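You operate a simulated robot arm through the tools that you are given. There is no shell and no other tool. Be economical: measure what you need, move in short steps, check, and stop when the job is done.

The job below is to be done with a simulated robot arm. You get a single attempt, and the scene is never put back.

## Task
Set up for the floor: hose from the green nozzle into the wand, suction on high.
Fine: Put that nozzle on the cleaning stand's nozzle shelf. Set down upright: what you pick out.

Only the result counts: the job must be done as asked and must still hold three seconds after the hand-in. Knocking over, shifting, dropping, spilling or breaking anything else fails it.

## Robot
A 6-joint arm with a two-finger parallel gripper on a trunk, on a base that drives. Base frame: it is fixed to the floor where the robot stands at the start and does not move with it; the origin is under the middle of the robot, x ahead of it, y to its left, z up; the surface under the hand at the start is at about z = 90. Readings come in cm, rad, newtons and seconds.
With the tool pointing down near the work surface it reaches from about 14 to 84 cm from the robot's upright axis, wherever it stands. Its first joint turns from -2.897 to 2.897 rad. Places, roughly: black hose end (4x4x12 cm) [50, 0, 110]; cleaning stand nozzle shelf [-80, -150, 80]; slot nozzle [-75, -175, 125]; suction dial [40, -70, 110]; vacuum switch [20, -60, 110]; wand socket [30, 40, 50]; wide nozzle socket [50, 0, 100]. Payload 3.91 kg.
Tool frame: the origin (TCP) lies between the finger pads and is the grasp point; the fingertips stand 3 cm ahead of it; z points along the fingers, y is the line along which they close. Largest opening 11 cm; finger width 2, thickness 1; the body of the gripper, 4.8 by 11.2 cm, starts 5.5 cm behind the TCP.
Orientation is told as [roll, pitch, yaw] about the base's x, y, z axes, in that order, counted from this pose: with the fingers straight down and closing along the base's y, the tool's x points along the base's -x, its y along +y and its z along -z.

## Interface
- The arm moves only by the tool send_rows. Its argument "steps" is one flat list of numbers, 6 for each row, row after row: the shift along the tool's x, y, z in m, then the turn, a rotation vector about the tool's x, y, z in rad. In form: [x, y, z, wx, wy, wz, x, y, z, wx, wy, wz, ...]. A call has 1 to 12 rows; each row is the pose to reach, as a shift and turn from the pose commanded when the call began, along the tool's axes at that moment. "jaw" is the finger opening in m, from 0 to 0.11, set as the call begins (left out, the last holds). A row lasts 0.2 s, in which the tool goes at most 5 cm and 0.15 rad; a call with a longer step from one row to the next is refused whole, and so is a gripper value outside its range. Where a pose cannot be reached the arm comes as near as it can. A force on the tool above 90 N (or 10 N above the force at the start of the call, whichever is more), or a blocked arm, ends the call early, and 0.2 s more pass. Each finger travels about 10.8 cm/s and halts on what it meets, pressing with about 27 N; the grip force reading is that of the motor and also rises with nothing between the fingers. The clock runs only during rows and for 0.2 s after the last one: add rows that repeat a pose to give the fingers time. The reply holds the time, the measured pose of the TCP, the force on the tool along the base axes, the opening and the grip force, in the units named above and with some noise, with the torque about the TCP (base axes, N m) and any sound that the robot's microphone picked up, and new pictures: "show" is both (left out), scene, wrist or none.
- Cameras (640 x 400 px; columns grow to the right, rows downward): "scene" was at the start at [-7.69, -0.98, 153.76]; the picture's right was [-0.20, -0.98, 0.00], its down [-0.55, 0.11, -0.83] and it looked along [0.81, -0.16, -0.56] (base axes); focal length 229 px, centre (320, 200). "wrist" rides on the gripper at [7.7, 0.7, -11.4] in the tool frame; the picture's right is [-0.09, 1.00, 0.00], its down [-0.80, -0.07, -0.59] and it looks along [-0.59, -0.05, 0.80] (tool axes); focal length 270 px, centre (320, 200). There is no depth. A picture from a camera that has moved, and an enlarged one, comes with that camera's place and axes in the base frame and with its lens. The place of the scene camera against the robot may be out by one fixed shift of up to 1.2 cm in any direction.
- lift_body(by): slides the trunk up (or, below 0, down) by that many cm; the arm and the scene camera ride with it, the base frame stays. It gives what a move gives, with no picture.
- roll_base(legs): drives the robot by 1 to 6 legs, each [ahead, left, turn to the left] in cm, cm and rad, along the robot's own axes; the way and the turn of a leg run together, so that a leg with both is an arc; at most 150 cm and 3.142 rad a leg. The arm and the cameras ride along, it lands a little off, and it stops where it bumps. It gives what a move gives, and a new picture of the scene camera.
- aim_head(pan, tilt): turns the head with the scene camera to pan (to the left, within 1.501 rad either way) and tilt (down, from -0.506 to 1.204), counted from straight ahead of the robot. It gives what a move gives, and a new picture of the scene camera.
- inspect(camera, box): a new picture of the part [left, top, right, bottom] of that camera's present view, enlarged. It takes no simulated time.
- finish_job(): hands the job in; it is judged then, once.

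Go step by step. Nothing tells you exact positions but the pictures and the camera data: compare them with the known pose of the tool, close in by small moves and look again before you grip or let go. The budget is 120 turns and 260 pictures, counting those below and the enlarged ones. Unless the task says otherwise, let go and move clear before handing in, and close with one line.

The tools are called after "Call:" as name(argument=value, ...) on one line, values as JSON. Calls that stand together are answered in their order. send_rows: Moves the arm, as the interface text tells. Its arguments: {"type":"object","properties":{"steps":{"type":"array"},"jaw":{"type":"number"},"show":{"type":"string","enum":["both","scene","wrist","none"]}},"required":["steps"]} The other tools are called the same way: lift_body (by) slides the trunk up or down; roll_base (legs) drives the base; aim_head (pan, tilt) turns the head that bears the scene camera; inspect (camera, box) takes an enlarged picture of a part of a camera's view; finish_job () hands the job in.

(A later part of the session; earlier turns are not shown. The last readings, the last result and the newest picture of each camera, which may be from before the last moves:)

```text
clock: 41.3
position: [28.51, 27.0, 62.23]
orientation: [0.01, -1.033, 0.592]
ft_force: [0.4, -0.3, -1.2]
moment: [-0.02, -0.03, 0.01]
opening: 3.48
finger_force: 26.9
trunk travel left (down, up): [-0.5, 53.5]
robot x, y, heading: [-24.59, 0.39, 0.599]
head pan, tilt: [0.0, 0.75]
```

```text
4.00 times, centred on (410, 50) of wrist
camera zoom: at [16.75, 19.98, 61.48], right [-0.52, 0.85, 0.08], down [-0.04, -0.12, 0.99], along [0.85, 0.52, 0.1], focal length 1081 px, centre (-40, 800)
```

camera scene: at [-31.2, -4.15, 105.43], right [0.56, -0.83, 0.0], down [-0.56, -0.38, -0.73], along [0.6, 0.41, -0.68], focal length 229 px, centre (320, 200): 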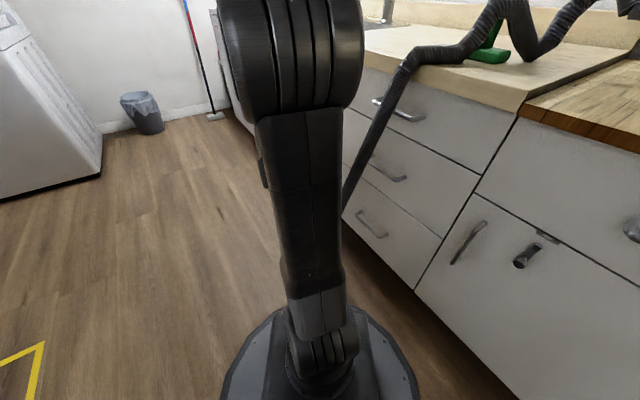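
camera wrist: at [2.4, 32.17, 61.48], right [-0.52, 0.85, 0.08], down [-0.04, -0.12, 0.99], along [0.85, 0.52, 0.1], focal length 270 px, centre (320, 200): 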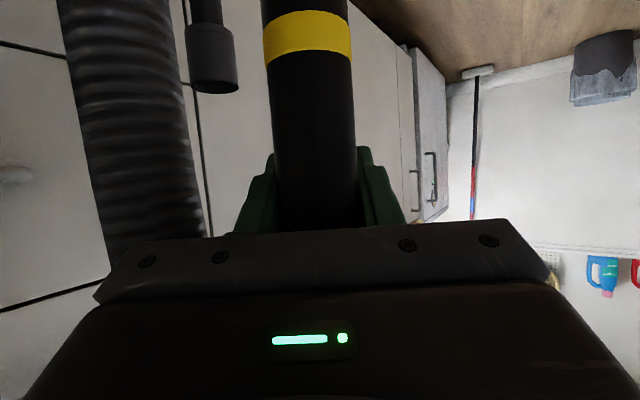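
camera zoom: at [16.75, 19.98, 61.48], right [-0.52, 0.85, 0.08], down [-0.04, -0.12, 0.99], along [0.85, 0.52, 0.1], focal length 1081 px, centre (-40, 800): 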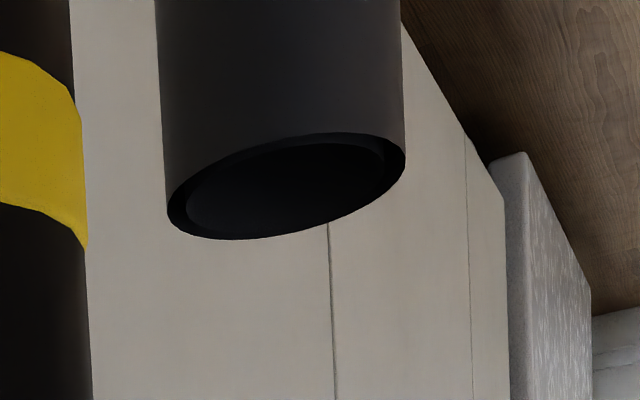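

Refined: the socket is 9.97 cm ahead, 7.2 cm left and 10.66 cm below the TCP. From pixel sizes, the tube sits about 2 cm palm-side of the TCP. I raise 4 cm, move above the socket and check.

Call:
send_rows(steps=[-0.0344, 0, -0.0204, 0, 0, 0, -0.0496, 0.018, 0.0053, 0, 0, 0, -0.0649, 0.036, 0.031, 0, 0, 0, -0.0801, 0.054, 0.0567, 0, 0, 0, -0.0953, 0.071, 0.0824, 0, 0, 0, -0.0953, 0.071, 0.0824, 0, 0, 0], show="both")

```text
clock: 42.7
position: [32.62, 38.4, 69.46]
orientation: [0.048, -0.991, 0.577]
ft_force: [-0.4, 0.6, 0.0]
moment: [-0.02, 0.0, -0.07]
opening: 3.5
finger_force: 27.1
out of reach, approached as far as the arm can: row 3, 4, 5, 6
trunk travel left (down, up): [-0.5, 53.5]
robot x, y, heading: [-24.98, 0.02, 0.595]
head pan, tilt: [0.0, 0.75]
camera scene: at [-31.21, -4.12, 105.43], right [0.56, -0.83, 0.0], down [-0.56, -0.39, -0.73], along [0.6, 0.41, -0.68], focal length 229 px, centre (320, 200)
camera wrist: at [21.03, 30.92, 69.33], right [-0.53, 0.84, 0.1], down [0.01, -0.11, 0.99], along [0.84, 0.53, 0.06], focal length 270 px, centre (320, 200)
```

scene: 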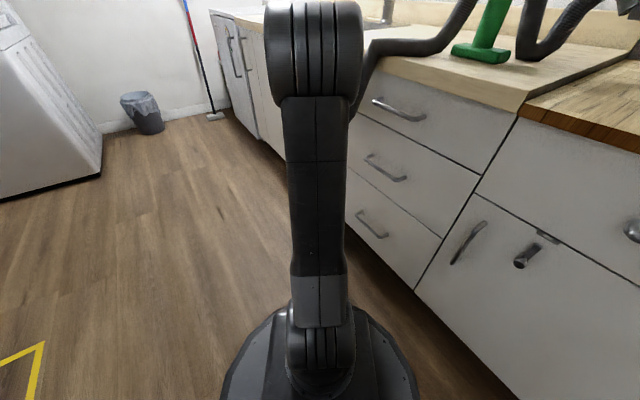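
wrist: 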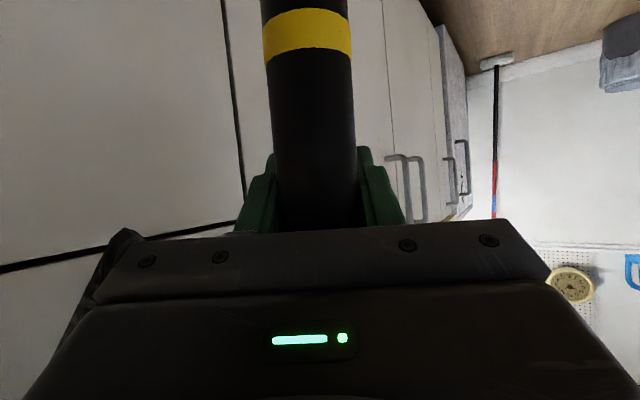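

That is out of arm's reach at this radius and height. I retract 14 cm radially and drive the base 14 cm ahead instead.

Call:
send_rows(steps=[0.0178, 0, -0.03, 0, 0, 0, 0.0357, 0, -0.06, 0, 0, 0, 0.0535, 0, -0.09, 0, 0, 0, 0.0714, 0, -0.1205, 0, 0, 0, 0.0714, 0, -0.1205, 0, 0, 0], show="none")

```text
clock: 43.9
position: [17.86, 36.84, 69.44]
orientation: [0.003, -1.033, 0.592]
ft_force: [0.7, 0.0, 0.5]
moment: [0.03, 0.02, 0.03]
opening: 3.47
finger_force: 27.2
out of reach, approached as far as the arm can: row 1, 2, 3, 4, 5
trunk travel left (down, up): [-0.5, 53.5]
robot x, y, heading: [-24.56, -0.0, 0.599]
head pan, tilt: [0.0, 0.75]
```

The arm settled sideways of where I expected, so I check what pose is actually commanded.

Call:
send_rows(steps=[0, 0, 0, 0, 0, 0, 0, 0, 0, 0, 0, 0], show="none")

```text
clock: 44.5
position: [17.78, 36.96, 69.44]
orientation: [0.003, -1.034, 0.591]
ft_force: [-0.7, -0.3, -1.9]
moment: [-0.01, 0.01, 0.02]
opening: 3.49
finger_force: 27.5
trunk travel left (down, up): [-0.5, 53.5]
robot x, y, heading: [-24.63, -0.04, 0.601]
head pan, tilt: [0.0, 0.75]
```

This looks like a wrist singularity with the forearm aligned to the tool. I raise the trunk 15 cm so the forearm is steeper, then bring the hand down again.

Call:
lift_body(by=15)

Call:
send_rows(steps=[0.0258, 0, 0.0153, 0, 0, 0, 0.0517, 0, 0.0306, 0, 0, 0, 0.0775, 0, 0.0459, 0, 0, 0, 0.103, 0, 0.0612, 0, 0, 0, 0.129, 0, 0.0765, 0, 0, 0, 0.155, 0, 0.0918, 0, 0, 0, 0.155, 0, 0.0918, 0, 0, 0], show="none")

```text
clock: 46.2
position: [17.87, 36.84, 84.46]
orientation: [0.003, -1.033, 0.591]
ft_force: [0.3, 0.3, -0.7]
moment: [0.03, 0.03, 0.01]
opening: 3.48
finger_force: 27.1
trunk travel left (down, up): [-15.5, 38.5]
robot x, y, heading: [-24.37, 0.21, 0.6]
head pan, tilt: [0.0, 0.75]
```

```text
clock: 47.9
position: [15.07, 40.43, 66.78]
orientation: [0.003, -1.031, 0.57]
ft_force: [0.3, 0.1, -1.4]
moment: [0.0, -0.02, 0.0]
opening: 3.46
finger_force: 27.0
out of reach, approached as far as the arm can: row 1, 2, 3, 4, 5, 6, 7
trunk travel left (down, up): [-15.5, 38.5]
robot x, y, heading: [-24.56, 0.55, 0.601]
head pan, tilt: [0.0, 0.75]
```

I'm probing the arm's freedom here by moving sideways toward the centre line.

Call:
send_rows(steps=[0, -0.03, 0, 0, 0, 0, 0, -0.06, 0, 0, 0, 0, 0, -0.09, 0, 0, 0, 0, 0, -0.09, 0, 0, 0, 0], show="wrist")

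```text
clock: 48.9
position: [14.5, 40.32, 66.69]
orientation: [-0.002, -1.031, 0.577]
ft_force: [0.7, 0.4, -0.7]
moment: [-0.01, 0.0, -0.01]
opening: 3.5
finger_force: 27.0
out of reach, approached as far as the arm can: row 1, 2, 3, 4
trunk travel left (down, up): [-15.5, 38.5]
robot x, y, heading: [-24.3, -0.1, 0.597]
head pan, tilt: [0.0, 0.75]
camera wrist: at [2.74, 33.48, 66.19], right [-0.5, 0.86, 0.07], down [-0.04, -0.11, 0.99], along [0.86, 0.5, 0.1], focal length 270 px, centre (320, 200)
```

wrist: 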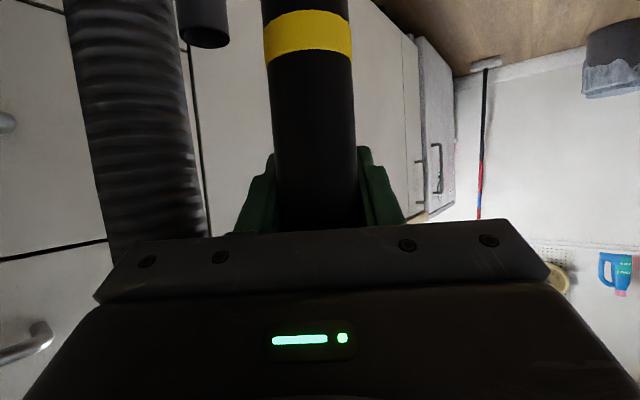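

A wrist joint sits at its limit, so from here I'll keep the arm posture and place the hand with the base and trunk instead. First a partial move, leaving the socket in view.

Call:
send_rows(steps=[0, 0.02, 0, 0, 0, 0, 0, 0.02, 0, 0, 0, 0], show="none")

Call:
roll_base(legs=[[8, -6, 0]])

Call:
inspect(camera="wrist", box=[0, 0, 640, 400])

```text
clock: 49.5
position: [13.38, 41.9, 66.88]
orientation: [0.003, -1.034, 0.59]
ft_force: [-1.3, 0.9, -0.6]
moment: [0.0, 0.03, 0.0]
opening: 3.47
finger_force: 27.6
trunk travel left (down, up): [-15.5, 38.5]
robot x, y, heading: [-25.1, 0.12, 0.6]
head pan, tilt: [0.0, 0.75]
```

```text
clock: 50.6
position: [23.44, 41.53, 66.96]
orientation: [0.003, -1.032, 0.59]
ft_force: [-0.1, -0.5, -0.3]
moment: [0.01, -0.02, 0.0]
opening: 3.49
finger_force: 27.6
trunk travel left (down, up): [-15.5, 38.5]
robot x, y, heading: [-14.57, -0.49, 0.598]
head pan, tilt: [0.0, 0.75]
camera scene: at [-21.23, -4.51, 120.42], right [0.56, -0.83, 0.0], down [-0.56, -0.39, -0.73], along [0.6, 0.41, -0.68], focal length 229 px, centre (320, 200)
```

scene: 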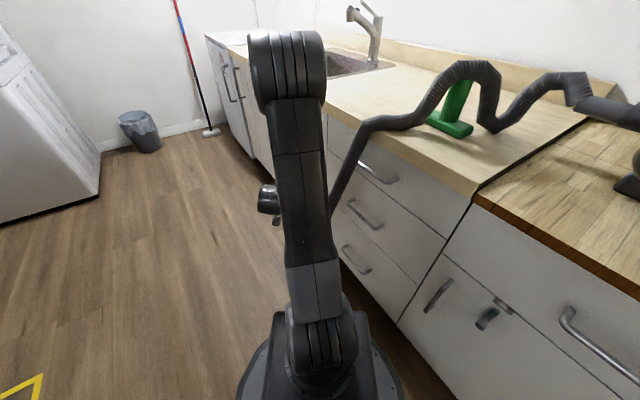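

```text
1.00 times, centred on (320, 200) of wrist (not enlarged: the box is as wide or as high as the picture)
camera zoom: at [11.7, 34.43, 66.26], right [-0.52, 0.85, 0.08], down [-0.04, -0.12, 0.99], along [0.85, 0.51, 0.1], focal length 270 px, centre (320, 200)
```

zoom: 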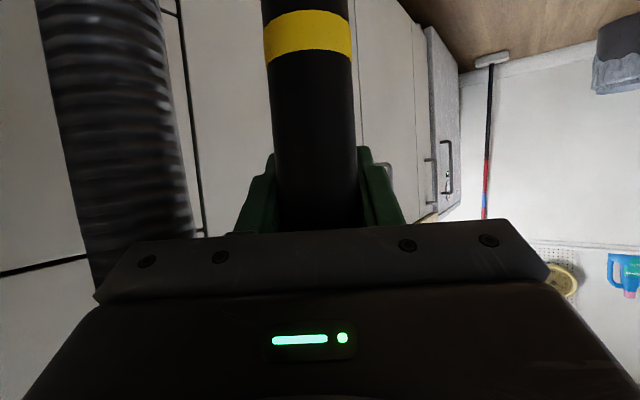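

The nozzle is still upright. I lower the trunk to see the socket, at two heights for depth.

Call:
lift_body(by=-5)

Call:
inspect(camera="wrist", box=[130, 0, 290, 100])

Call:
lift_body(by=-5)

Call:
inspect(camera="wrist", box=[130, 30, 290, 130])

```text
clock: 51.5
position: [23.42, 41.6, 61.87]
orientation: [0.005, -1.033, 0.592]
ft_force: [-0.2, 0.2, -1.0]
moment: [0.0, 0.01, 0.0]
opening: 3.49
finger_force: 27.2
trunk travel left (down, up): [-10.5, 43.5]
robot x, y, heading: [-14.75, -0.58, 0.595]
head pan, tilt: [0.0, 0.75]
```

```text
4.00 times, centred on (210, 50) of wrist
camera zoom: at [11.71, 34.43, 61.26], right [-0.52, 0.85, 0.08], down [-0.04, -0.12, 0.99], along [0.85, 0.51, 0.1], focal length 1081 px, centre (760, 800)
```

zoom: 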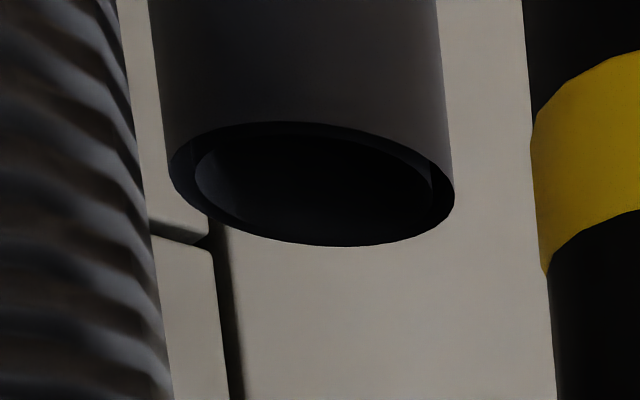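

```text
clock: 52.4
position: [23.34, 41.5, 56.92]
orientation: [0.002, -1.032, 0.59]
ft_force: [0.6, 0.3, -1.2]
moment: [-0.01, -0.03, 0.03]
opening: 3.49
finger_force: 27.0
trunk travel left (down, up): [-5.5, 48.5]
robot x, y, heading: [-14.21, -0.49, 0.605]
head pan, tilt: [0.0, 0.75]
```

```text
4.00 times, centred on (210, 80) of wrist
camera zoom: at [11.71, 34.43, 56.26], right [-0.52, 0.85, 0.08], down [-0.04, -0.12, 0.99], along [0.85, 0.51, 0.1], focal length 1081 px, centre (760, 680)
```

zoom: 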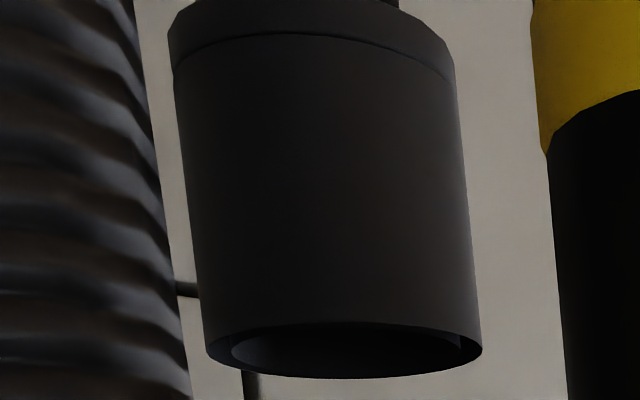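

Consistent: the socket is 6.1 cm ahead and 7.5 cm right of the TCP, rim at z≈51.7. I raise the trunk 10 cm and drive so the tube is above the socket.

Call:
lift_body(by=10)

Call:
roll_base(legs=[[8.1, -7.5, 0]])

Call:
send_rows(steps=[0, 0, 0, 0, 0, 0], show="wrist")

```text
clock: 53.8
position: [23.32, 41.59, 66.86]
orientation: [0.003, -1.033, 0.592]
ft_force: [-0.1, 0.6, -0.4]
moment: [-0.02, -0.01, 0.02]
opening: 3.48
finger_force: 27.1
trunk travel left (down, up): [-15.5, 38.5]
robot x, y, heading: [-14.54, -0.3, 0.602]
head pan, tilt: [0.0, 0.75]
```

```text
clock: 55.0
position: [33.98, 40.06, 66.95]
orientation: [0.003, -1.035, 0.595]
ft_force: [-0.4, 1.3, -0.5]
moment: [-0.02, 0.03, 0.0]
opening: 3.46
finger_force: 27.1
trunk travel left (down, up): [-15.5, 38.5]
robot x, y, heading: [-3.59, -2.04, 0.606]
head pan, tilt: [0.0, 0.75]
camera scene: at [-10.4, -6.18, 120.42], right [0.57, -0.82, 0.0], down [-0.56, -0.39, -0.73], along [0.6, 0.42, -0.68], focal length 229 px, centre (320, 200)
```

scene: 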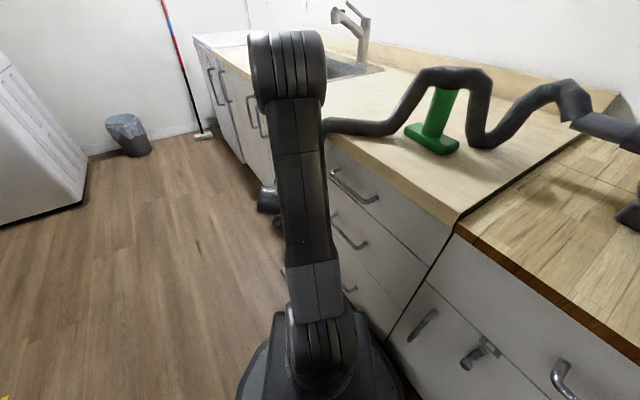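

```text
clock: 55.4
position: [33.87, 39.99, 66.8]
orientation: [0.004, -1.033, 0.596]
ft_force: [0.1, -0.3, -1.0]
moment: [0.03, 0.0, -0.01]
opening: 3.48
finger_force: 27.1
trunk travel left (down, up): [-15.5, 38.5]
robot x, y, heading: [-3.66, -2.01, 0.603]
head pan, tilt: [0.0, 0.75]
camera wrist: at [22.37, 32.89, 66.26], right [-0.52, 0.85, 0.08], down [-0.04, -0.12, 0.99], along [0.85, 0.52, 0.1], focal length 270 px, centre (320, 200)
```

wrist: 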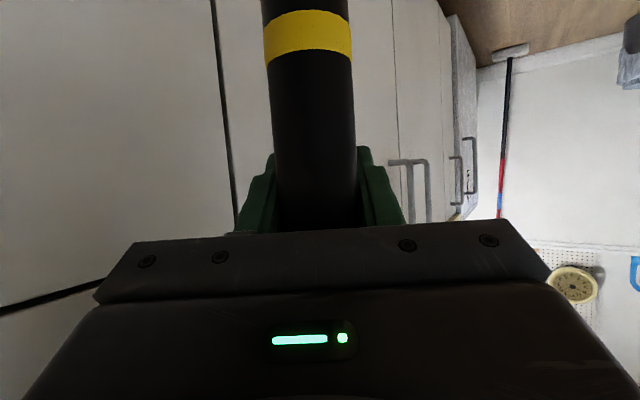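

By camera pose, the tube is about 3.5 mm left and 1 mm short of the socket axis. I correct with the arm and start descending with the trunk, watching the force.

Call:
send_rows(steps=[-0.0006, -0.0035, 0.001, 0, 0, 0, -0.0006, -0.0035, 0.001, 0, 0, 0], show="none")

Call:
lift_body(by=-3)

Call:
lift_body(by=-1.5)

Call:
inspect(camera="wrist", box=[240, 0, 400, 100])

```text
clock: 56.0
position: [34.32, 39.88, 66.98]
orientation: [0.005, -1.032, 0.596]
ft_force: [0.4, -0.3, -0.7]
moment: [0.0, 0.01, 0.0]
opening: 3.45
finger_force: 27.2
trunk travel left (down, up): [-15.5, 38.5]
robot x, y, heading: [-3.9, -1.98, 0.604]
head pan, tilt: [0.0, 0.75]
```

```text
clock: 56.7
position: [34.25, 39.95, 64.0]
orientation: [0.003, -1.035, 0.595]
ft_force: [-0.4, 0.6, -1.2]
moment: [0.01, 0.0, -0.01]
opening: 3.49
finger_force: 26.8
trunk travel left (down, up): [-12.5, 41.5]
robot x, y, heading: [-3.81, -2.42, 0.61]
head pan, tilt: [0.0, 0.75]
```

```text
clock: 57.3
position: [34.33, 39.89, 62.36]
orientation: [0.004, -1.033, 0.596]
ft_force: [0.9, 0.2, -0.6]
moment: [0.05, 0.0, 0.01]
opening: 3.46
finger_force: 26.7
trunk travel left (down, up): [-11.0, 43.0]
robot x, y, heading: [-3.87, -1.89, 0.606]
head pan, tilt: [0.0, 0.75]
```

```text
4.00 times, centred on (320, 50) of wrist
camera zoom: at [22.65, 32.68, 61.78], right [-0.52, 0.85, 0.08], down [-0.04, -0.12, 0.99], along [0.85, 0.52, 0.1], focal length 1081 px, centre (320, 800)
```

zoom: 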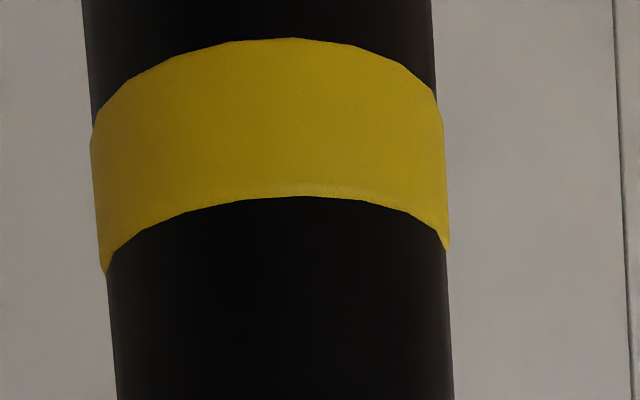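

No force yet. I continue in 1 cm steps.

Call:
lift_body(by=-1)

Call:
lift_body(by=-1)

Call:
inspect(camera="wrist", box=[240, 0, 400, 100])

```text
clock: 57.9
position: [34.25, 39.69, 61.37]
orientation: [0.002, -1.034, 0.595]
ft_force: [0.4, 0.7, -0.5]
moment: [0.05, 0.02, 0.0]
opening: 3.48
finger_force: 26.8
trunk travel left (down, up): [-10.0, 44.0]
robot x, y, heading: [-3.73, -1.98, 0.606]
head pan, tilt: [0.0, 0.75]
```

```text
clock: 58.5
position: [34.27, 39.85, 60.35]
orientation: [0.002, -1.034, 0.596]
ft_force: [-1.5, 0.0, -0.1]
moment: [-0.01, -0.03, -0.03]
opening: 3.46
finger_force: 26.5
trunk travel left (down, up): [-9.0, 45.0]
robot x, y, heading: [-3.86, -2.16, 0.603]
head pan, tilt: [0.0, 0.75]
```

```text
4.00 times, centred on (320, 50) of wrist
camera zoom: at [22.65, 32.68, 59.78], right [-0.52, 0.85, 0.08], down [-0.04, -0.12, 0.99], along [0.85, 0.52, 0.1], focal length 1081 px, centre (320, 800)
```

zoom: 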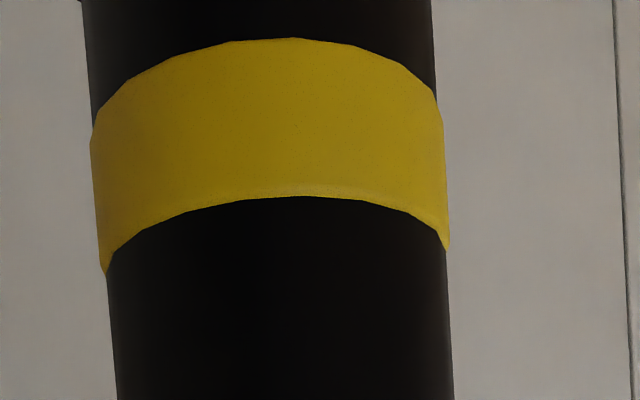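

The cup edge is just appearing at the image top. One more centimetre and look.

Call:
lift_body(by=-1)

Call:
inspect(camera="wrist", box=[240, 0, 400, 100])

```text
clock: 59.1
position: [34.23, 39.86, 59.49]
orientation: [0.002, -1.034, 0.596]
ft_force: [0.1, 0.9, -0.6]
moment: [0.0, -0.01, 0.0]
opening: 3.48
finger_force: 26.6
trunk travel left (down, up): [-8.0, 46.0]
robot x, y, heading: [-3.83, -2.48, 0.604]
head pan, tilt: [0.0, 0.75]
```

```text
4.00 times, centred on (320, 50) of wrist
camera zoom: at [22.65, 32.68, 58.78], right [-0.52, 0.85, 0.08], down [-0.04, -0.12, 0.99], along [0.85, 0.52, 0.1], focal length 1081 px, centre (320, 800)
```

zoom: 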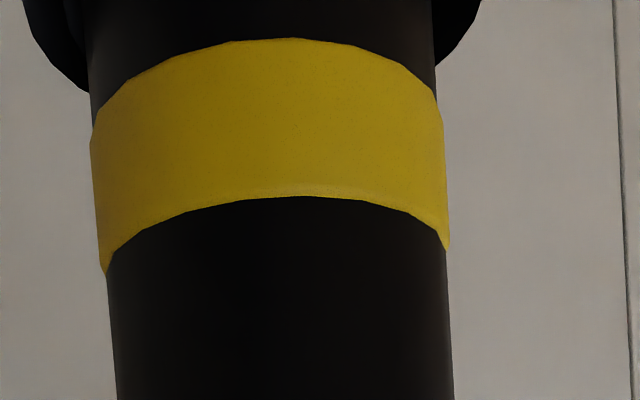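

Laterally the tube is centred in the cup. I continue.

Call:
lift_body(by=-1)

Call:
inspect(camera="wrist", box=[240, 0, 400, 100])

```text
clock: 59.6
position: [34.32, 39.94, 58.36]
orientation: [0.005, -1.034, 0.595]
ft_force: [0.9, 0.1, -1.4]
moment: [0.01, -0.02, -0.01]
opening: 3.47
finger_force: 27.5
trunk travel left (down, up): [-7.0, 47.0]
robot x, y, heading: [-4.27, -2.11, 0.604]
head pan, tilt: [0.0, 0.75]
```

```text
4.00 times, centred on (320, 50) of wrist
camera zoom: at [22.65, 32.68, 57.78], right [-0.52, 0.85, 0.08], down [-0.04, -0.12, 0.99], along [0.85, 0.52, 0.1], focal length 1081 px, centre (320, 800)
```

zoom: 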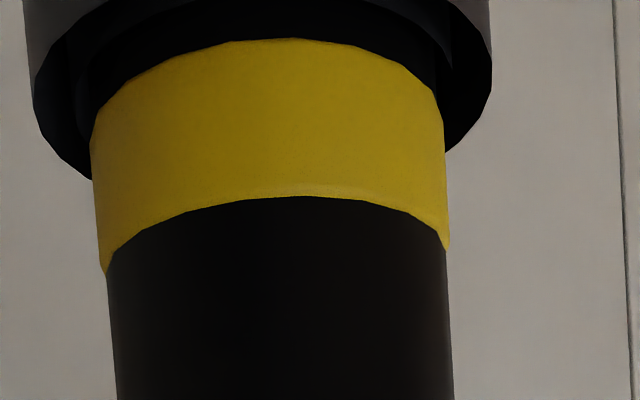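

The tube has entered the cup. I keep descending until the band is hidden or it seats.

Call:
lift_body(by=-1)

Call:
lift_body(by=-1)

Call:
inspect(camera="wrist", box=[240, 0, 400, 100])

```text
clock: 60.2
position: [34.33, 39.84, 57.39]
orientation: [0.004, -1.033, 0.596]
ft_force: [0.2, -0.4, -0.4]
moment: [0.03, -0.04, -0.02]
opening: 3.45
finger_force: 27.1
trunk travel left (down, up): [-6.0, 48.0]
robot x, y, heading: [-3.79, -2.03, 0.599]
head pan, tilt: [0.0, 0.75]
```

```text
clock: 60.8
position: [34.33, 39.82, 56.5]
orientation: [0.005, -1.035, 0.595]
ft_force: [-0.1, 0.4, -0.3]
moment: [0.01, 0.03, -0.02]
opening: 3.5
finger_force: 26.7
trunk travel left (down, up): [-5.0, 49.0]
robot x, y, heading: [-4.12, -1.94, 0.606]
head pan, tilt: [0.0, 0.75]
```

```text
4.00 times, centred on (320, 50) of wrist
camera zoom: at [22.65, 32.68, 55.78], right [-0.52, 0.85, 0.08], down [-0.04, -0.12, 0.99], along [0.85, 0.52, 0.1], focal length 1081 px, centre (320, 800)
```

zoom: 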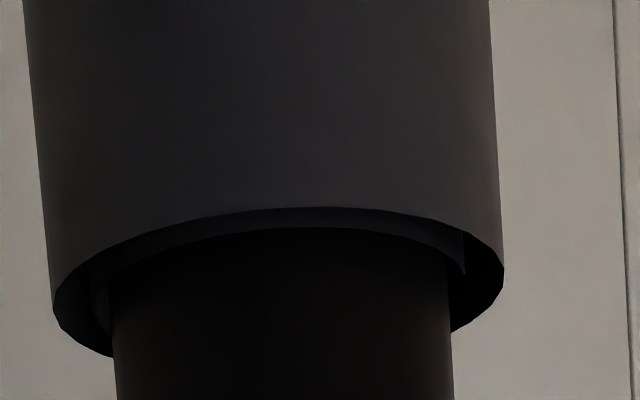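

The band is now inside the cup. I continue gently toward the seat.

Call:
lift_body(by=-0.7)

Call:
lift_body(by=-0.4)

Call:
inspect(camera="wrist", box=[200, 0, 440, 150])

```text
clock: 61.4
position: [34.18, 39.79, 55.75]
orientation: [0.004, -1.035, 0.596]
ft_force: [0.2, 1.4, 2.1]
moment: [0.02, 0.0, 0.02]
opening: 3.47
finger_force: 27.3
trunk travel left (down, up): [-4.3, 49.7]
robot x, y, heading: [-3.61, -2.29, 0.61]
head pan, tilt: [0.0, 0.75]
```

```text
clock: 61.9
position: [34.28, 39.89, 55.59]
orientation: [0.007, -1.039, 0.594]
ft_force: [-1.0, -1.5, 25.6]
moment: [-0.22, 0.34, 0.01]
opening: 3.49
finger_force: 27.0
trunk travel left (down, up): [-3.9, 50.1]
robot x, y, heading: [-3.96, -1.9, 0.599]
head pan, tilt: [0.0, 0.75]
```

```text
2.67 times, centred on (320, 75) of wrist
camera zoom: at [22.68, 32.71, 54.89], right [-0.52, 0.85, 0.08], down [-0.05, -0.12, 0.99], along [0.85, 0.52, 0.1], focal length 721 px, centre (320, 533)
```

zoom: 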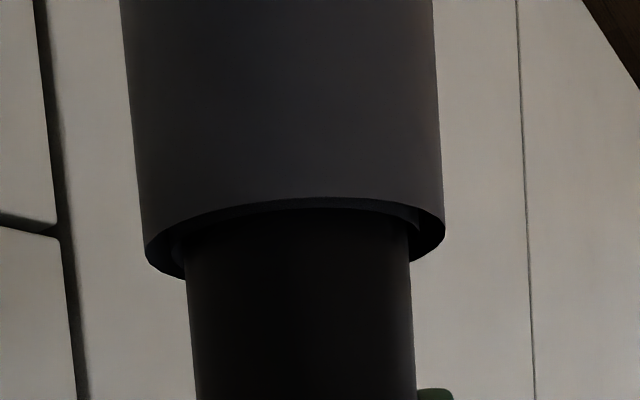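

It seated with 25 N upward force, at the same depth as in the nozzle. I relieve the pressure, open and withdraw radially.

Call:
lift_body(by=0.3)

Call:
send_rows(steps=[0, 0, 0, 0, 0, 0, 0, 0, 0, 0, 0, 0], jaw=0.06, show="wrist")

```text
clock: 62.4
position: [34.34, 39.8, 55.67]
orientation: [0.003, -1.033, 0.595]
ft_force: [1.9, 1.4, 12.0]
moment: [0.07, -0.02, -0.01]
opening: 3.47
finger_force: 27.5
trunk travel left (down, up): [-4.2, 49.8]
robot x, y, heading: [-3.98, -2.21, 0.602]
head pan, tilt: [0.0, 0.75]
```

```text
clock: 63.0
position: [34.23, 39.91, 55.64]
orientation: [0.003, -1.031, 0.593]
ft_force: [0.2, 0.2, 0.5]
moment: [-0.01, 0.0, -0.01]
opening: 6.0
finger_force: 0.0
trunk travel left (down, up): [-4.2, 49.8]
robot x, y, heading: [-3.86, -2.09, 0.599]
head pan, tilt: [0.0, 0.75]
camera wrist: at [22.63, 32.66, 54.95], right [-0.52, 0.85, 0.08], down [-0.04, -0.12, 0.99], along [0.85, 0.52, 0.1], focal length 270 px, centre (320, 200)
```

wrist: 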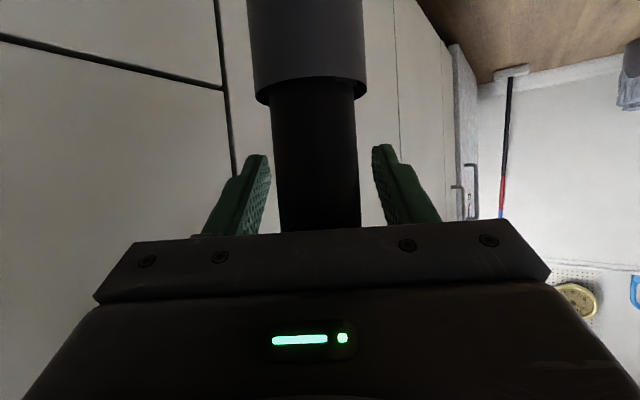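

The hose stays seated. I back away with the base along the finger line.

Call:
roll_base(legs=[[-20, 0, 0]])

Call:
inspect(camera="wrist", box=[0, 0, 640, 400])

```text
clock: 64.6
position: [17.83, 28.4, 55.52]
orientation: [0.003, -1.034, 0.593]
ft_force: [-0.8, 0.5, 0.0]
moment: [0.01, -0.01, -0.01]
opening: 6.0
finger_force: 0.0
trunk travel left (down, up): [-4.2, 49.8]
robot x, y, heading: [-20.61, -13.6, 0.598]
head pan, tilt: [0.0, 0.75]
camera scene: at [-26.95, -17.58, 109.13], right [0.57, -0.82, 0.0], down [-0.56, -0.39, -0.73], along [0.6, 0.41, -0.68], focal length 229 px, centre (320, 200)
```

scene: 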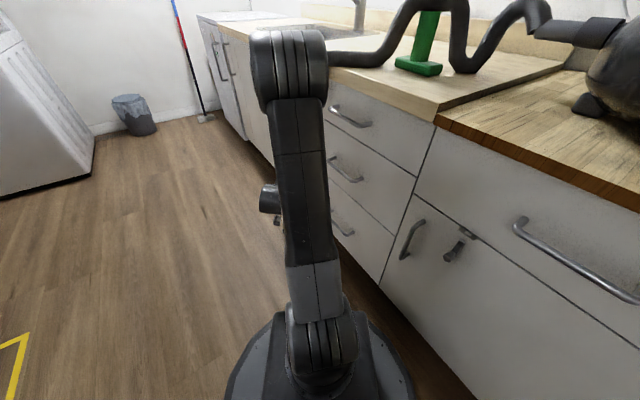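

```text
1.00 times, centred on (320, 200) of wrist (not enlarged: the box is as wide or as high as the picture)
camera zoom: at [6.18, 21.23, 54.98], right [-0.52, 0.85, 0.08], down [-0.04, -0.12, 0.99], along [0.85, 0.52, 0.1], focal length 270 px, centre (320, 200)
```

zoom: 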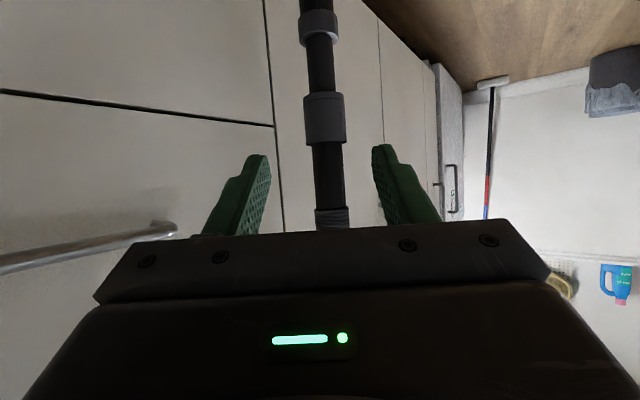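

The hose now stands in the wand. Next is the nozzle: I raise trunk and hand for a look at it.

Call:
lift_body(by=35)

Call:
send_rows(steps=[-0.0344, 0, -0.0204, 0, 0, 0, -0.0688, 0, -0.0408, 0, 0, 0, -0.103, 0, -0.0612, 0, 0, 0, -0.1376, 0, -0.0816, 0, 0, 0, -0.172, 0, -0.102, 0, 0, 0, -0.2064, 0, -0.1224, 0, 0, 0])

```text
clock: 68.0
position: [17.75, 28.34, 90.62]
orientation: [0.007, -1.031, 0.595]
ft_force: [-0.2, 0.1, 0.0]
moment: [0.01, 0.01, -0.03]
opening: 6.01
finger_force: 0.1
trunk travel left (down, up): [-39.2, 14.8]
robot x, y, heading: [-20.43, -13.54, 0.599]
head pan, tilt: [0.0, 0.75]
```

```text
clock: 69.4
position: [17.97, 28.27, 114.81]
orientation: [0.005, -1.033, 0.593]
ft_force: [0.4, -0.3, -0.1]
moment: [-0.02, 0.0, 0.0]
opening: 5.98
finger_force: 0.1
trunk travel left (down, up): [-39.2, 14.8]
robot x, y, heading: [-20.14, -13.44, 0.606]
head pan, tilt: [0.0, 0.75]
camera scene: at [-26.96, -17.59, 144.12], right [0.57, -0.82, 0.0], down [-0.56, -0.39, -0.73], along [0.6, 0.41, -0.68], focal length 229 px, centre (320, 200)
camera wrist: at [6.31, 21.16, 114.17], right [-0.52, 0.85, 0.08], down [-0.04, -0.12, 0.99], along [0.85, 0.52, 0.1], focal length 270 px, centre (320, 200)
```

scene: 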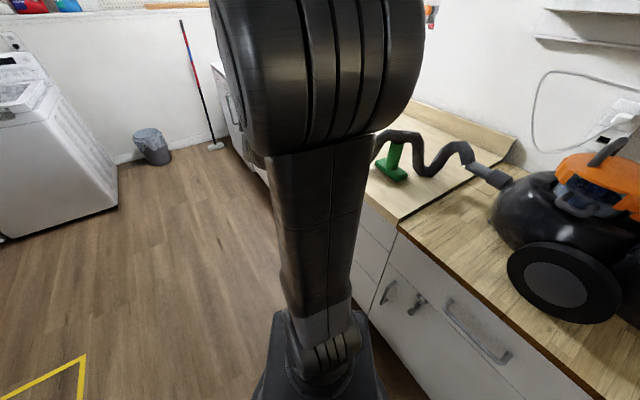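
wrist: 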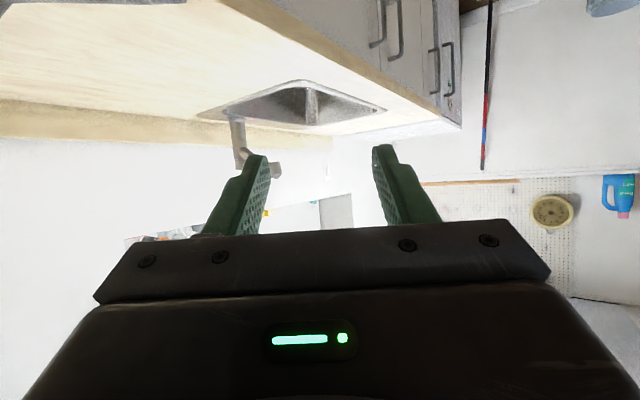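

Call:
inspect(camera="scene", box=[360, 110, 520, 210])

Call:
aim_head(pan=-0.4, tilt=0.7)

```text
4.00 times, centred on (440, 160) of scene
camera zoom: at [-26.96, -17.59, 144.12], right [0.57, -0.82, 0.0], down [-0.56, -0.39, -0.73], along [0.6, 0.41, -0.68], focal length 917 px, centre (-160, 360)
```

zoom: 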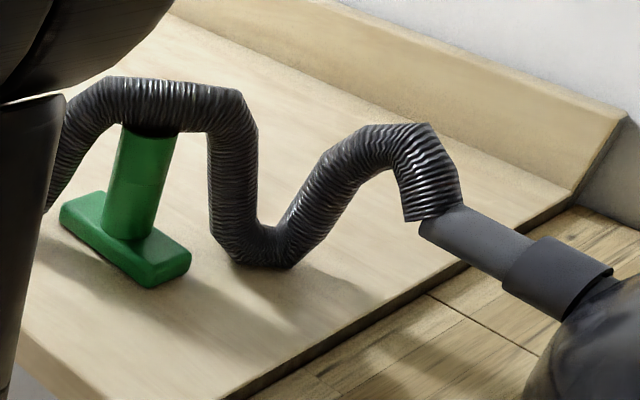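

```text
clock: 70.3
position: [17.94, 28.34, 114.76]
orientation: [0.002, -1.034, 0.593]
ft_force: [-0.9, -0.3, -1.3]
moment: [-0.03, -0.03, -0.01]
opening: 6.02
finger_force: 0.2
trunk travel left (down, up): [-39.2, 14.8]
robot x, y, heading: [-20.83, -13.64, 0.607]
head pan, tilt: [-0.4, 0.7]
camera scene: at [-25.46, -20.56, 144.55], right [0.2, -0.98, 0.0], down [-0.63, -0.13, -0.76], along [0.75, 0.15, -0.64], focal length 229 px, centre (320, 200)
```

scene: 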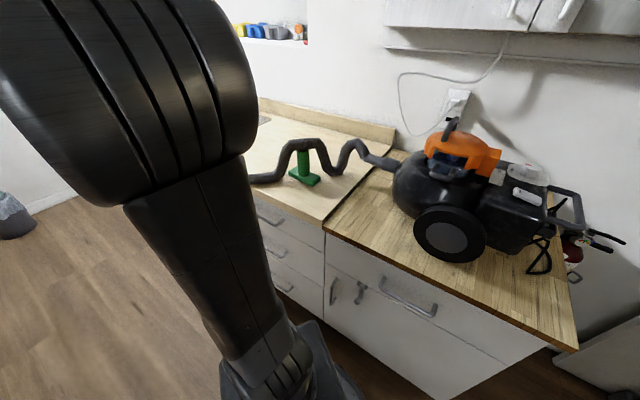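

The hose is draped over the nozzle's neck top. I'll grip the neck low from the robot's side and slide it out from under the hose. First I recentre the arm and turn toward the nozzle.

Call:
send_rows(steps=[0, -0.04, 0, 0, 0, 0, 0, -0.08, 0, 0, 0, 0, 0, -0.12, 0, 0, 0, 0, 0, -0.13, 0, 0, 0, 0], show="none")

Call:
roll_base(legs=[[0, 0, -0.4]])

Call:
inspect(camera="wrist", box=[0, 0, 640, 400])

```text
clock: 71.3
position: [25.26, 17.7, 114.72]
orientation: [0.005, -1.033, 0.593]
ft_force: [-0.3, 0.0, 0.2]
moment: [-0.01, -0.02, 0.01]
opening: 5.98
finger_force: 0.1
trunk travel left (down, up): [-39.2, 14.8]
robot x, y, heading: [-20.62, -13.28, 0.599]
head pan, tilt: [-0.4, 0.7]
```

```text
clock: 72.9
position: [33.71, -2.42, 114.7]
orientation: [0.004, -1.033, 0.196]
ft_force: [0.4, -1.4, 0.2]
moment: [-0.04, 0.03, 0.04]
opening: 6.0
finger_force: 0.1
trunk travel left (down, up): [-39.2, 14.8]
robot x, y, heading: [-20.76, -12.92, 0.206]
head pan, tilt: [-0.4, 0.7]
camera scene: at [-28.09, -17.74, 144.55], right [-0.2, -0.98, 0.0], down [-0.63, 0.13, -0.76], along [0.75, -0.15, -0.64], focal length 229 px, centre (320, 200)
```

scene: 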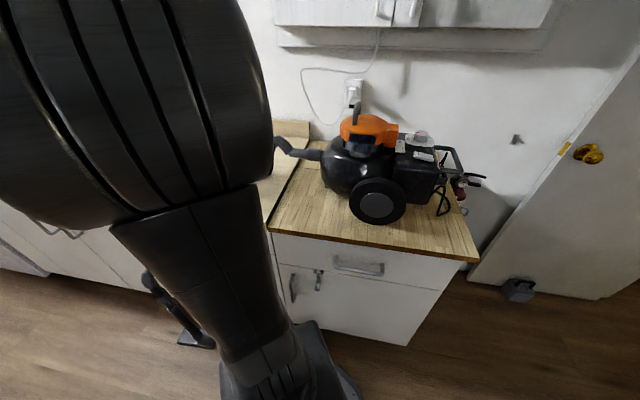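

```text
1.00 times, centred on (320, 200) of wrist (not enlarged: the box is as wide or as high as the picture)
camera zoom: at [20.2, -4.48, 114.02], right [-0.15, 0.99, 0.08], down [-0.08, -0.09, 0.99], along [0.98, 0.14, 0.1], focal length 270 px, centre (320, 200)
```

zoom: 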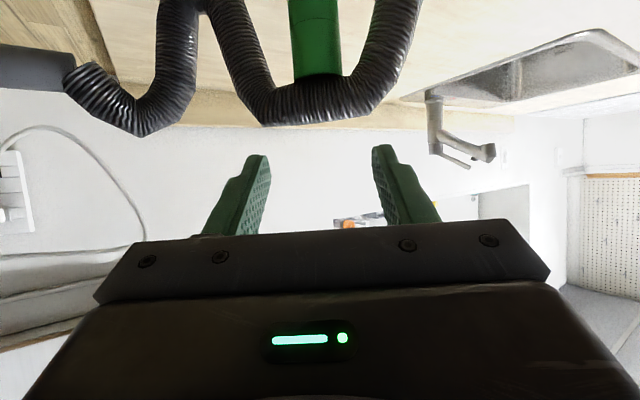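

The hose arches over the neck top, with 3–5 cm gaps on each side of the neck. I lower to see the strands before approaching.

Call:
lift_body(by=-12)

Call:
send_rows(steps=[0, 0, 0, 0, 0, 0], jaw=0.076, show="wrist")

```text
clock: 74.4
position: [33.68, -2.43, 102.72]
orientation: [0.004, -1.033, 0.195]
ft_force: [-0.3, -0.4, 0.9]
moment: [0.05, 0.03, 0.03]
opening: 6.04
finger_force: 0.0
trunk travel left (down, up): [-27.2, 26.8]
robot x, y, heading: [-20.44, -13.44, 0.206]
head pan, tilt: [-0.4, 0.7]
```

```text
clock: 74.8
position: [33.55, -2.44, 102.73]
orientation: [0.004, -1.032, 0.195]
ft_force: [0.5, -0.5, 0.7]
moment: [-0.03, 0.02, 0.02]
opening: 7.6
finger_force: 0.1
trunk travel left (down, up): [-27.2, 26.8]
robot x, y, heading: [-20.33, -13.23, 0.201]
head pan, tilt: [-0.4, 0.7]
camera wrist: at [20.2, -4.48, 102.02], right [-0.15, 0.99, 0.08], down [-0.08, -0.09, 0.99], along [0.98, 0.14, 0.1], focal length 270 px, centre (320, 200)
```

wrist: 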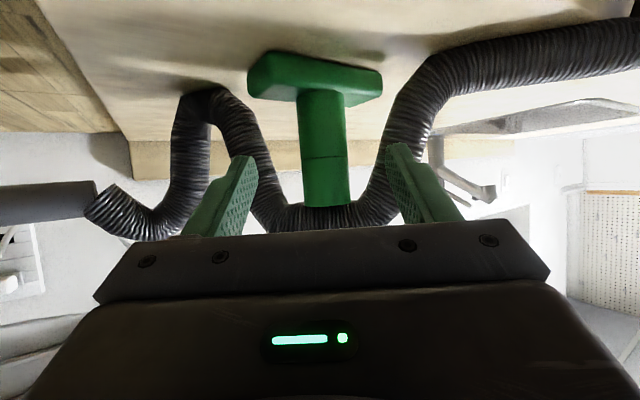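

Clear view: the neck stands in front of the hose with room for both fingers. I go down 4 cm and advance 10 cm, then look.

Call:
send_rows(steps=[0.0361, 0.002, 0.0214, 0, 0, 0, 0.019, 0.002, 0.05, 0, 0, 0, 0.002, 0.002, 0.079, 0, 0, 0, -0.0149, 0.002, 0.1074, 0, 0, 0], show="wrist")

```text
clock: 75.8
position: [36.12, 0.38, 100.51]
orientation: [-0.002, -1.028, 0.197]
ft_force: [-0.4, -1.2, 1.0]
moment: [0.03, -0.02, -0.03]
opening: 7.59
finger_force: 0.1
out of reach, approached as far as the arm can: row 1, 2, 3, 4
trunk travel left (down, up): [-27.2, 26.8]
robot x, y, heading: [-20.05, -13.55, 0.203]
head pan, tilt: [-0.4, 0.7]
camera wrist: at [22.55, -1.66, 99.98], right [-0.15, 0.99, 0.07], down [-0.08, -0.09, 0.99], along [0.99, 0.14, 0.09], focal length 270 px, centre (320, 200)
```

wrist: 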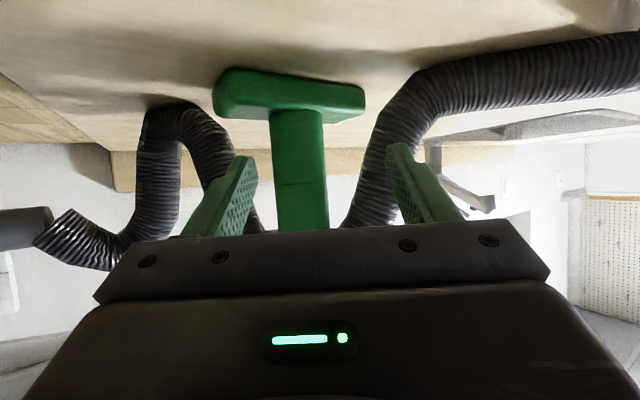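

The same wrist limit applies. I raise the hand relative to the trunk and lower the trunk instead.

Call:
send_rows(steps=[-0.0344, 0, -0.0204, 0, 0, 0, -0.0688, 0, -0.0408, 0, 0, 0, -0.103, -0.01, -0.0612, 0, 0, 0, -0.1376, -0.022, -0.0816, 0, 0, 0, -0.155, -0.022, -0.0918, 0, 0, 0], show="none")

Call:
lift_body(by=-20)

Call:
send_rows(steps=[0, 0, 0, 0, 0, 0], show="wrist")

```text
clock: 77.0
position: [36.46, -1.74, 118.2]
orientation: [0.013, -1.035, 0.194]
ft_force: [-0.2, -0.6, 0.3]
moment: [0.05, 0.0, -0.01]
opening: 7.64
finger_force: 0.0
out of reach, approached as far as the arm can: row 5
trunk travel left (down, up): [-27.2, 26.8]
robot x, y, heading: [-20.78, -13.14, 0.199]
head pan, tilt: [-0.4, 0.7]
```

```text
clock: 79.2
position: [36.46, -1.78, 98.1]
orientation: [0.015, -1.039, 0.194]
ft_force: [-0.2, 0.8, -0.1]
moment: [0.01, 0.02, 0.02]
opening: 7.59
finger_force: 0.1
trunk travel left (down, up): [-7.2, 46.8]
robot x, y, heading: [-20.37, -13.5, 0.206]
head pan, tilt: [-0.4, 0.7]
```

```text
clock: 79.6
position: [36.39, -1.78, 98.08]
orientation: [0.014, -1.036, 0.195]
ft_force: [-0.2, 0.0, 0.0]
moment: [0.02, 0.0, 0.0]
opening: 7.62
finger_force: 0.1
trunk travel left (down, up): [-7.2, 46.8]
robot x, y, heading: [-20.14, -13.59, 0.205]
head pan, tilt: [-0.4, 0.7]
camera wrist: at [22.88, -3.89, 97.49], right [-0.16, 0.98, 0.08], down [-0.09, -0.1, 0.99], along [0.98, 0.15, 0.1], focal length 270 px, centre (320, 200)
```

wrist: 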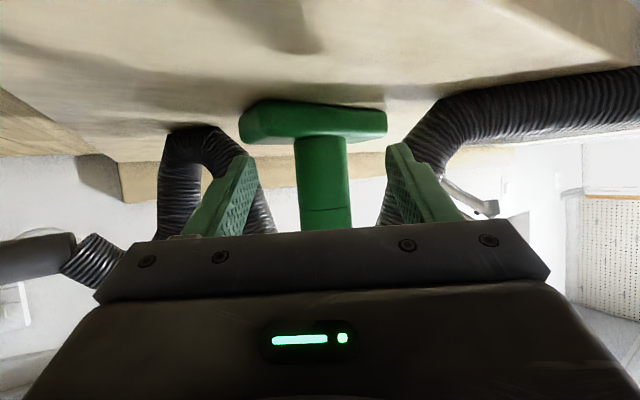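

With this posture I approach by driving the base: 7 cm first.

Call:
roll_base(legs=[[7, -0.2, 0]])

Call:
send_rows(steps=[0, 0, 0, 0, 0, 0], show="wrist")

```text
clock: 80.6
position: [43.47, -0.68, 98.06]
orientation: [0.013, -1.037, 0.193]
ft_force: [0.6, -0.4, 0.9]
moment: [-0.02, -0.01, -0.02]
opening: 7.59
finger_force: 0.0
trunk travel left (down, up): [-7.2, 46.8]
robot x, y, heading: [-13.3, -12.19, 0.203]
head pan, tilt: [-0.4, 0.7]
camera scene: at [-21.05, -16.49, 112.55], right [-0.2, -0.98, 0.0], down [-0.63, 0.13, -0.77], along [0.75, -0.15, -0.64], focal length 229 px, centre (320, 200)
```

scene: 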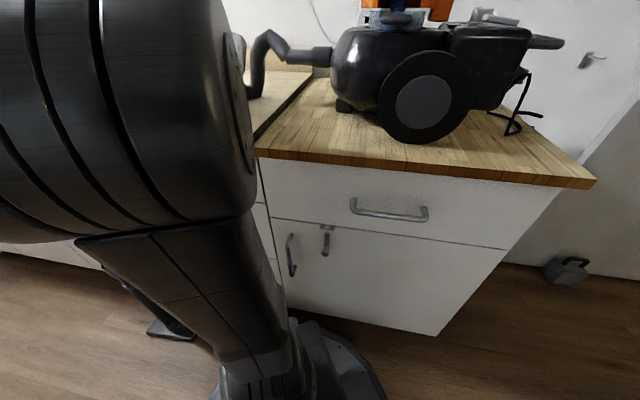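

```text
clock: 81.0
position: [43.44, -0.52, 98.23]
orientation: [0.013, -1.034, 0.193]
ft_force: [-0.4, -0.2, 0.2]
moment: [0.0, 0.02, -0.02]
opening: 7.62
finger_force: 0.1
trunk travel left (down, up): [-7.2, 46.8]
robot x, y, heading: [-13.19, -11.83, 0.203]
head pan, tilt: [-0.4, 0.7]
camera wrist: at [29.96, -2.71, 97.47], right [-0.16, 0.98, 0.08], down [-0.09, -0.1, 0.99], along [0.98, 0.15, 0.1], focal length 270 px, centre (320, 200)
```

wrist: 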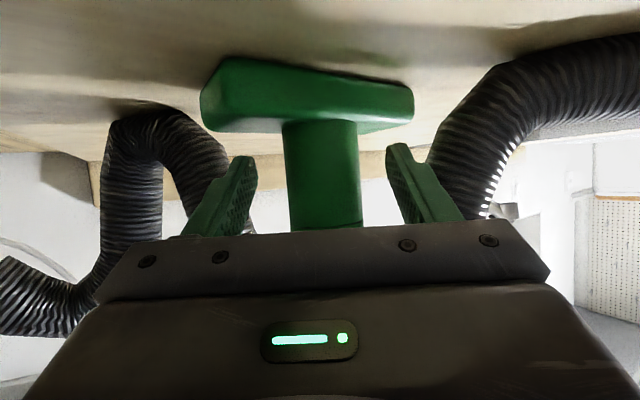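

Well centred. I advance the last 3.8 cm and close on the neck.

Call:
roll_base(legs=[[3.8, 0.1, 0]])

Call:
send_rows(steps=[0, 0, 0, 0, 0, 0, 0, 0, 0, 0, 0, 0, 0, 0, 0, 0, 0, 0], jaw=0.04, show="wrist")

```text
clock: 81.9
position: [47.07, 0.26, 98.05]
orientation: [0.012, -1.034, 0.191]
ft_force: [-0.2, 0.0, 0.0]
moment: [0.01, 0.02, -0.05]
opening: 7.59
finger_force: 0.2
trunk travel left (down, up): [-7.2, 46.8]
robot x, y, heading: [-9.48, -11.28, 0.2]
head pan, tilt: [-0.4, 0.7]
camera scene: at [-17.37, -15.63, 112.55], right [-0.2, -0.98, 0.0], down [-0.63, 0.13, -0.77], along [0.75, -0.15, -0.64], focal length 229 px, centre (320, 200)
```

scene: 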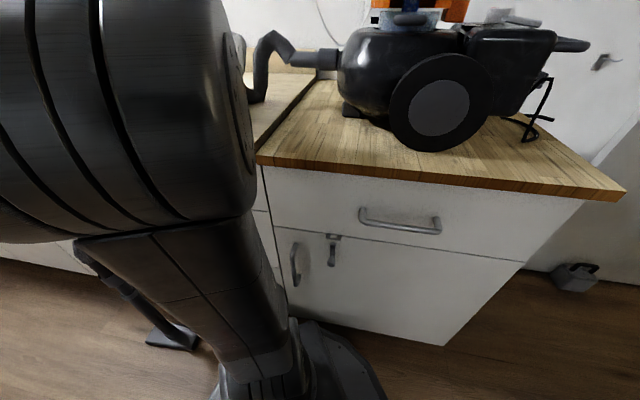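

```text
clock: 82.7
position: [47.05, 0.26, 98.08]
orientation: [0.014, -1.032, 0.191]
ft_force: [0.0, -0.1, 0.8]
moment: [-0.07, 0.03, -0.01]
opening: 4.74
finger_force: 26.9
trunk travel left (down, up): [-7.2, 46.8]
robot x, y, heading: [-9.74, -11.31, 0.204]
head pan, tilt: [-0.4, 0.7]
camera wrist: at [33.64, -1.86, 97.47], right [-0.16, 0.98, 0.08], down [-0.08, -0.1, 0.99], along [0.98, 0.15, 0.1], focal length 270 px, centre (320, 200)
```

wrist: 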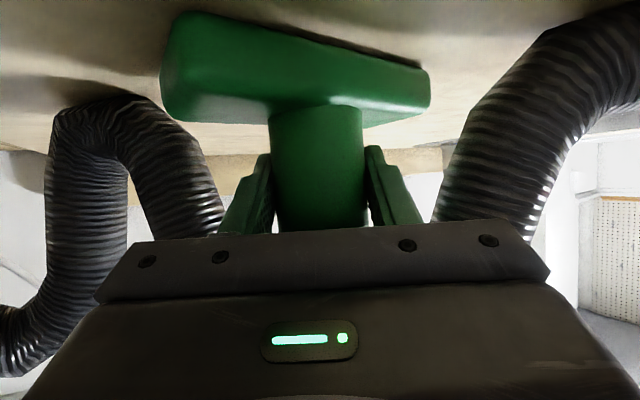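

Gripped (4.7 cm). I lift a few millimetres and slide the nozzle back from under the hose.

Call:
lift_body(by=0.4)

Call:
roll_base(legs=[[-5, 0, 0]])

Call:
send_rows(steps=[0, 0, 0, 0, 0, 0], show="wrist")

```text
clock: 83.2
position: [47.13, 0.22, 98.53]
orientation: [0.014, -1.034, 0.191]
ft_force: [0.4, 0.4, -0.7]
moment: [0.0, 0.0, -0.01]
opening: 4.7
finger_force: 27.2
trunk travel left (down, up): [-7.6, 46.4]
robot x, y, heading: [-9.79, -11.34, 0.206]
head pan, tilt: [-0.4, 0.7]
```

```text
clock: 84.1
position: [42.3, -0.69, 98.55]
orientation: [0.014, -1.034, 0.194]
ft_force: [0.0, 0.8, -1.3]
moment: [0.01, 0.0, 0.0]
opening: 4.72
finger_force: 26.7
trunk travel left (down, up): [-7.6, 46.4]
robot x, y, heading: [-14.72, -12.53, 0.203]
head pan, tilt: [-0.4, 0.7]
camera scene: at [-22.26, -16.63, 112.95], right [-0.2, -0.98, 0.0], down [-0.63, 0.13, -0.76], along [0.75, -0.15, -0.64], focal length 229 px, centre (320, 200)
```

scene: 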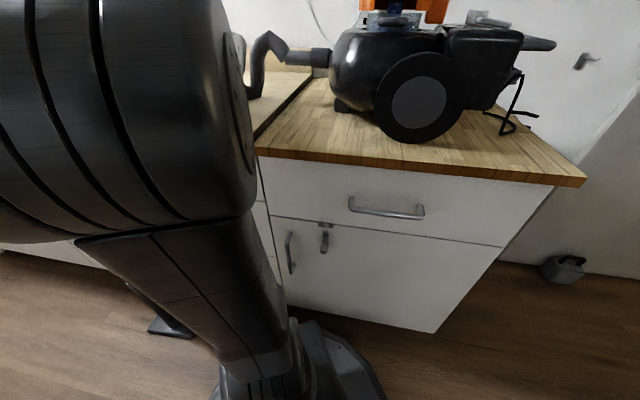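

```text
clock: 84.5
position: [42.2, -0.81, 98.52]
orientation: [0.014, -1.034, 0.194]
ft_force: [-0.2, 0.0, -2.0]
moment: [0.02, 0.03, 0.0]
opening: 4.72
finger_force: 26.5
trunk travel left (down, up): [-7.6, 46.4]
robot x, y, heading: [-14.39, -12.28, 0.205]
head pan, tilt: [-0.4, 0.7]
camera wrist: at [28.73, -2.85, 97.85], right [-0.16, 0.98, 0.08], down [-0.08, -0.1, 0.99], along [0.98, 0.15, 0.1], focal length 270 px, centre (320, 200)
```

wrist: 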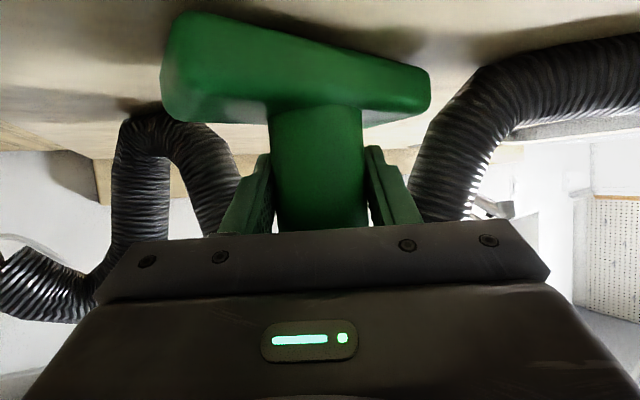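

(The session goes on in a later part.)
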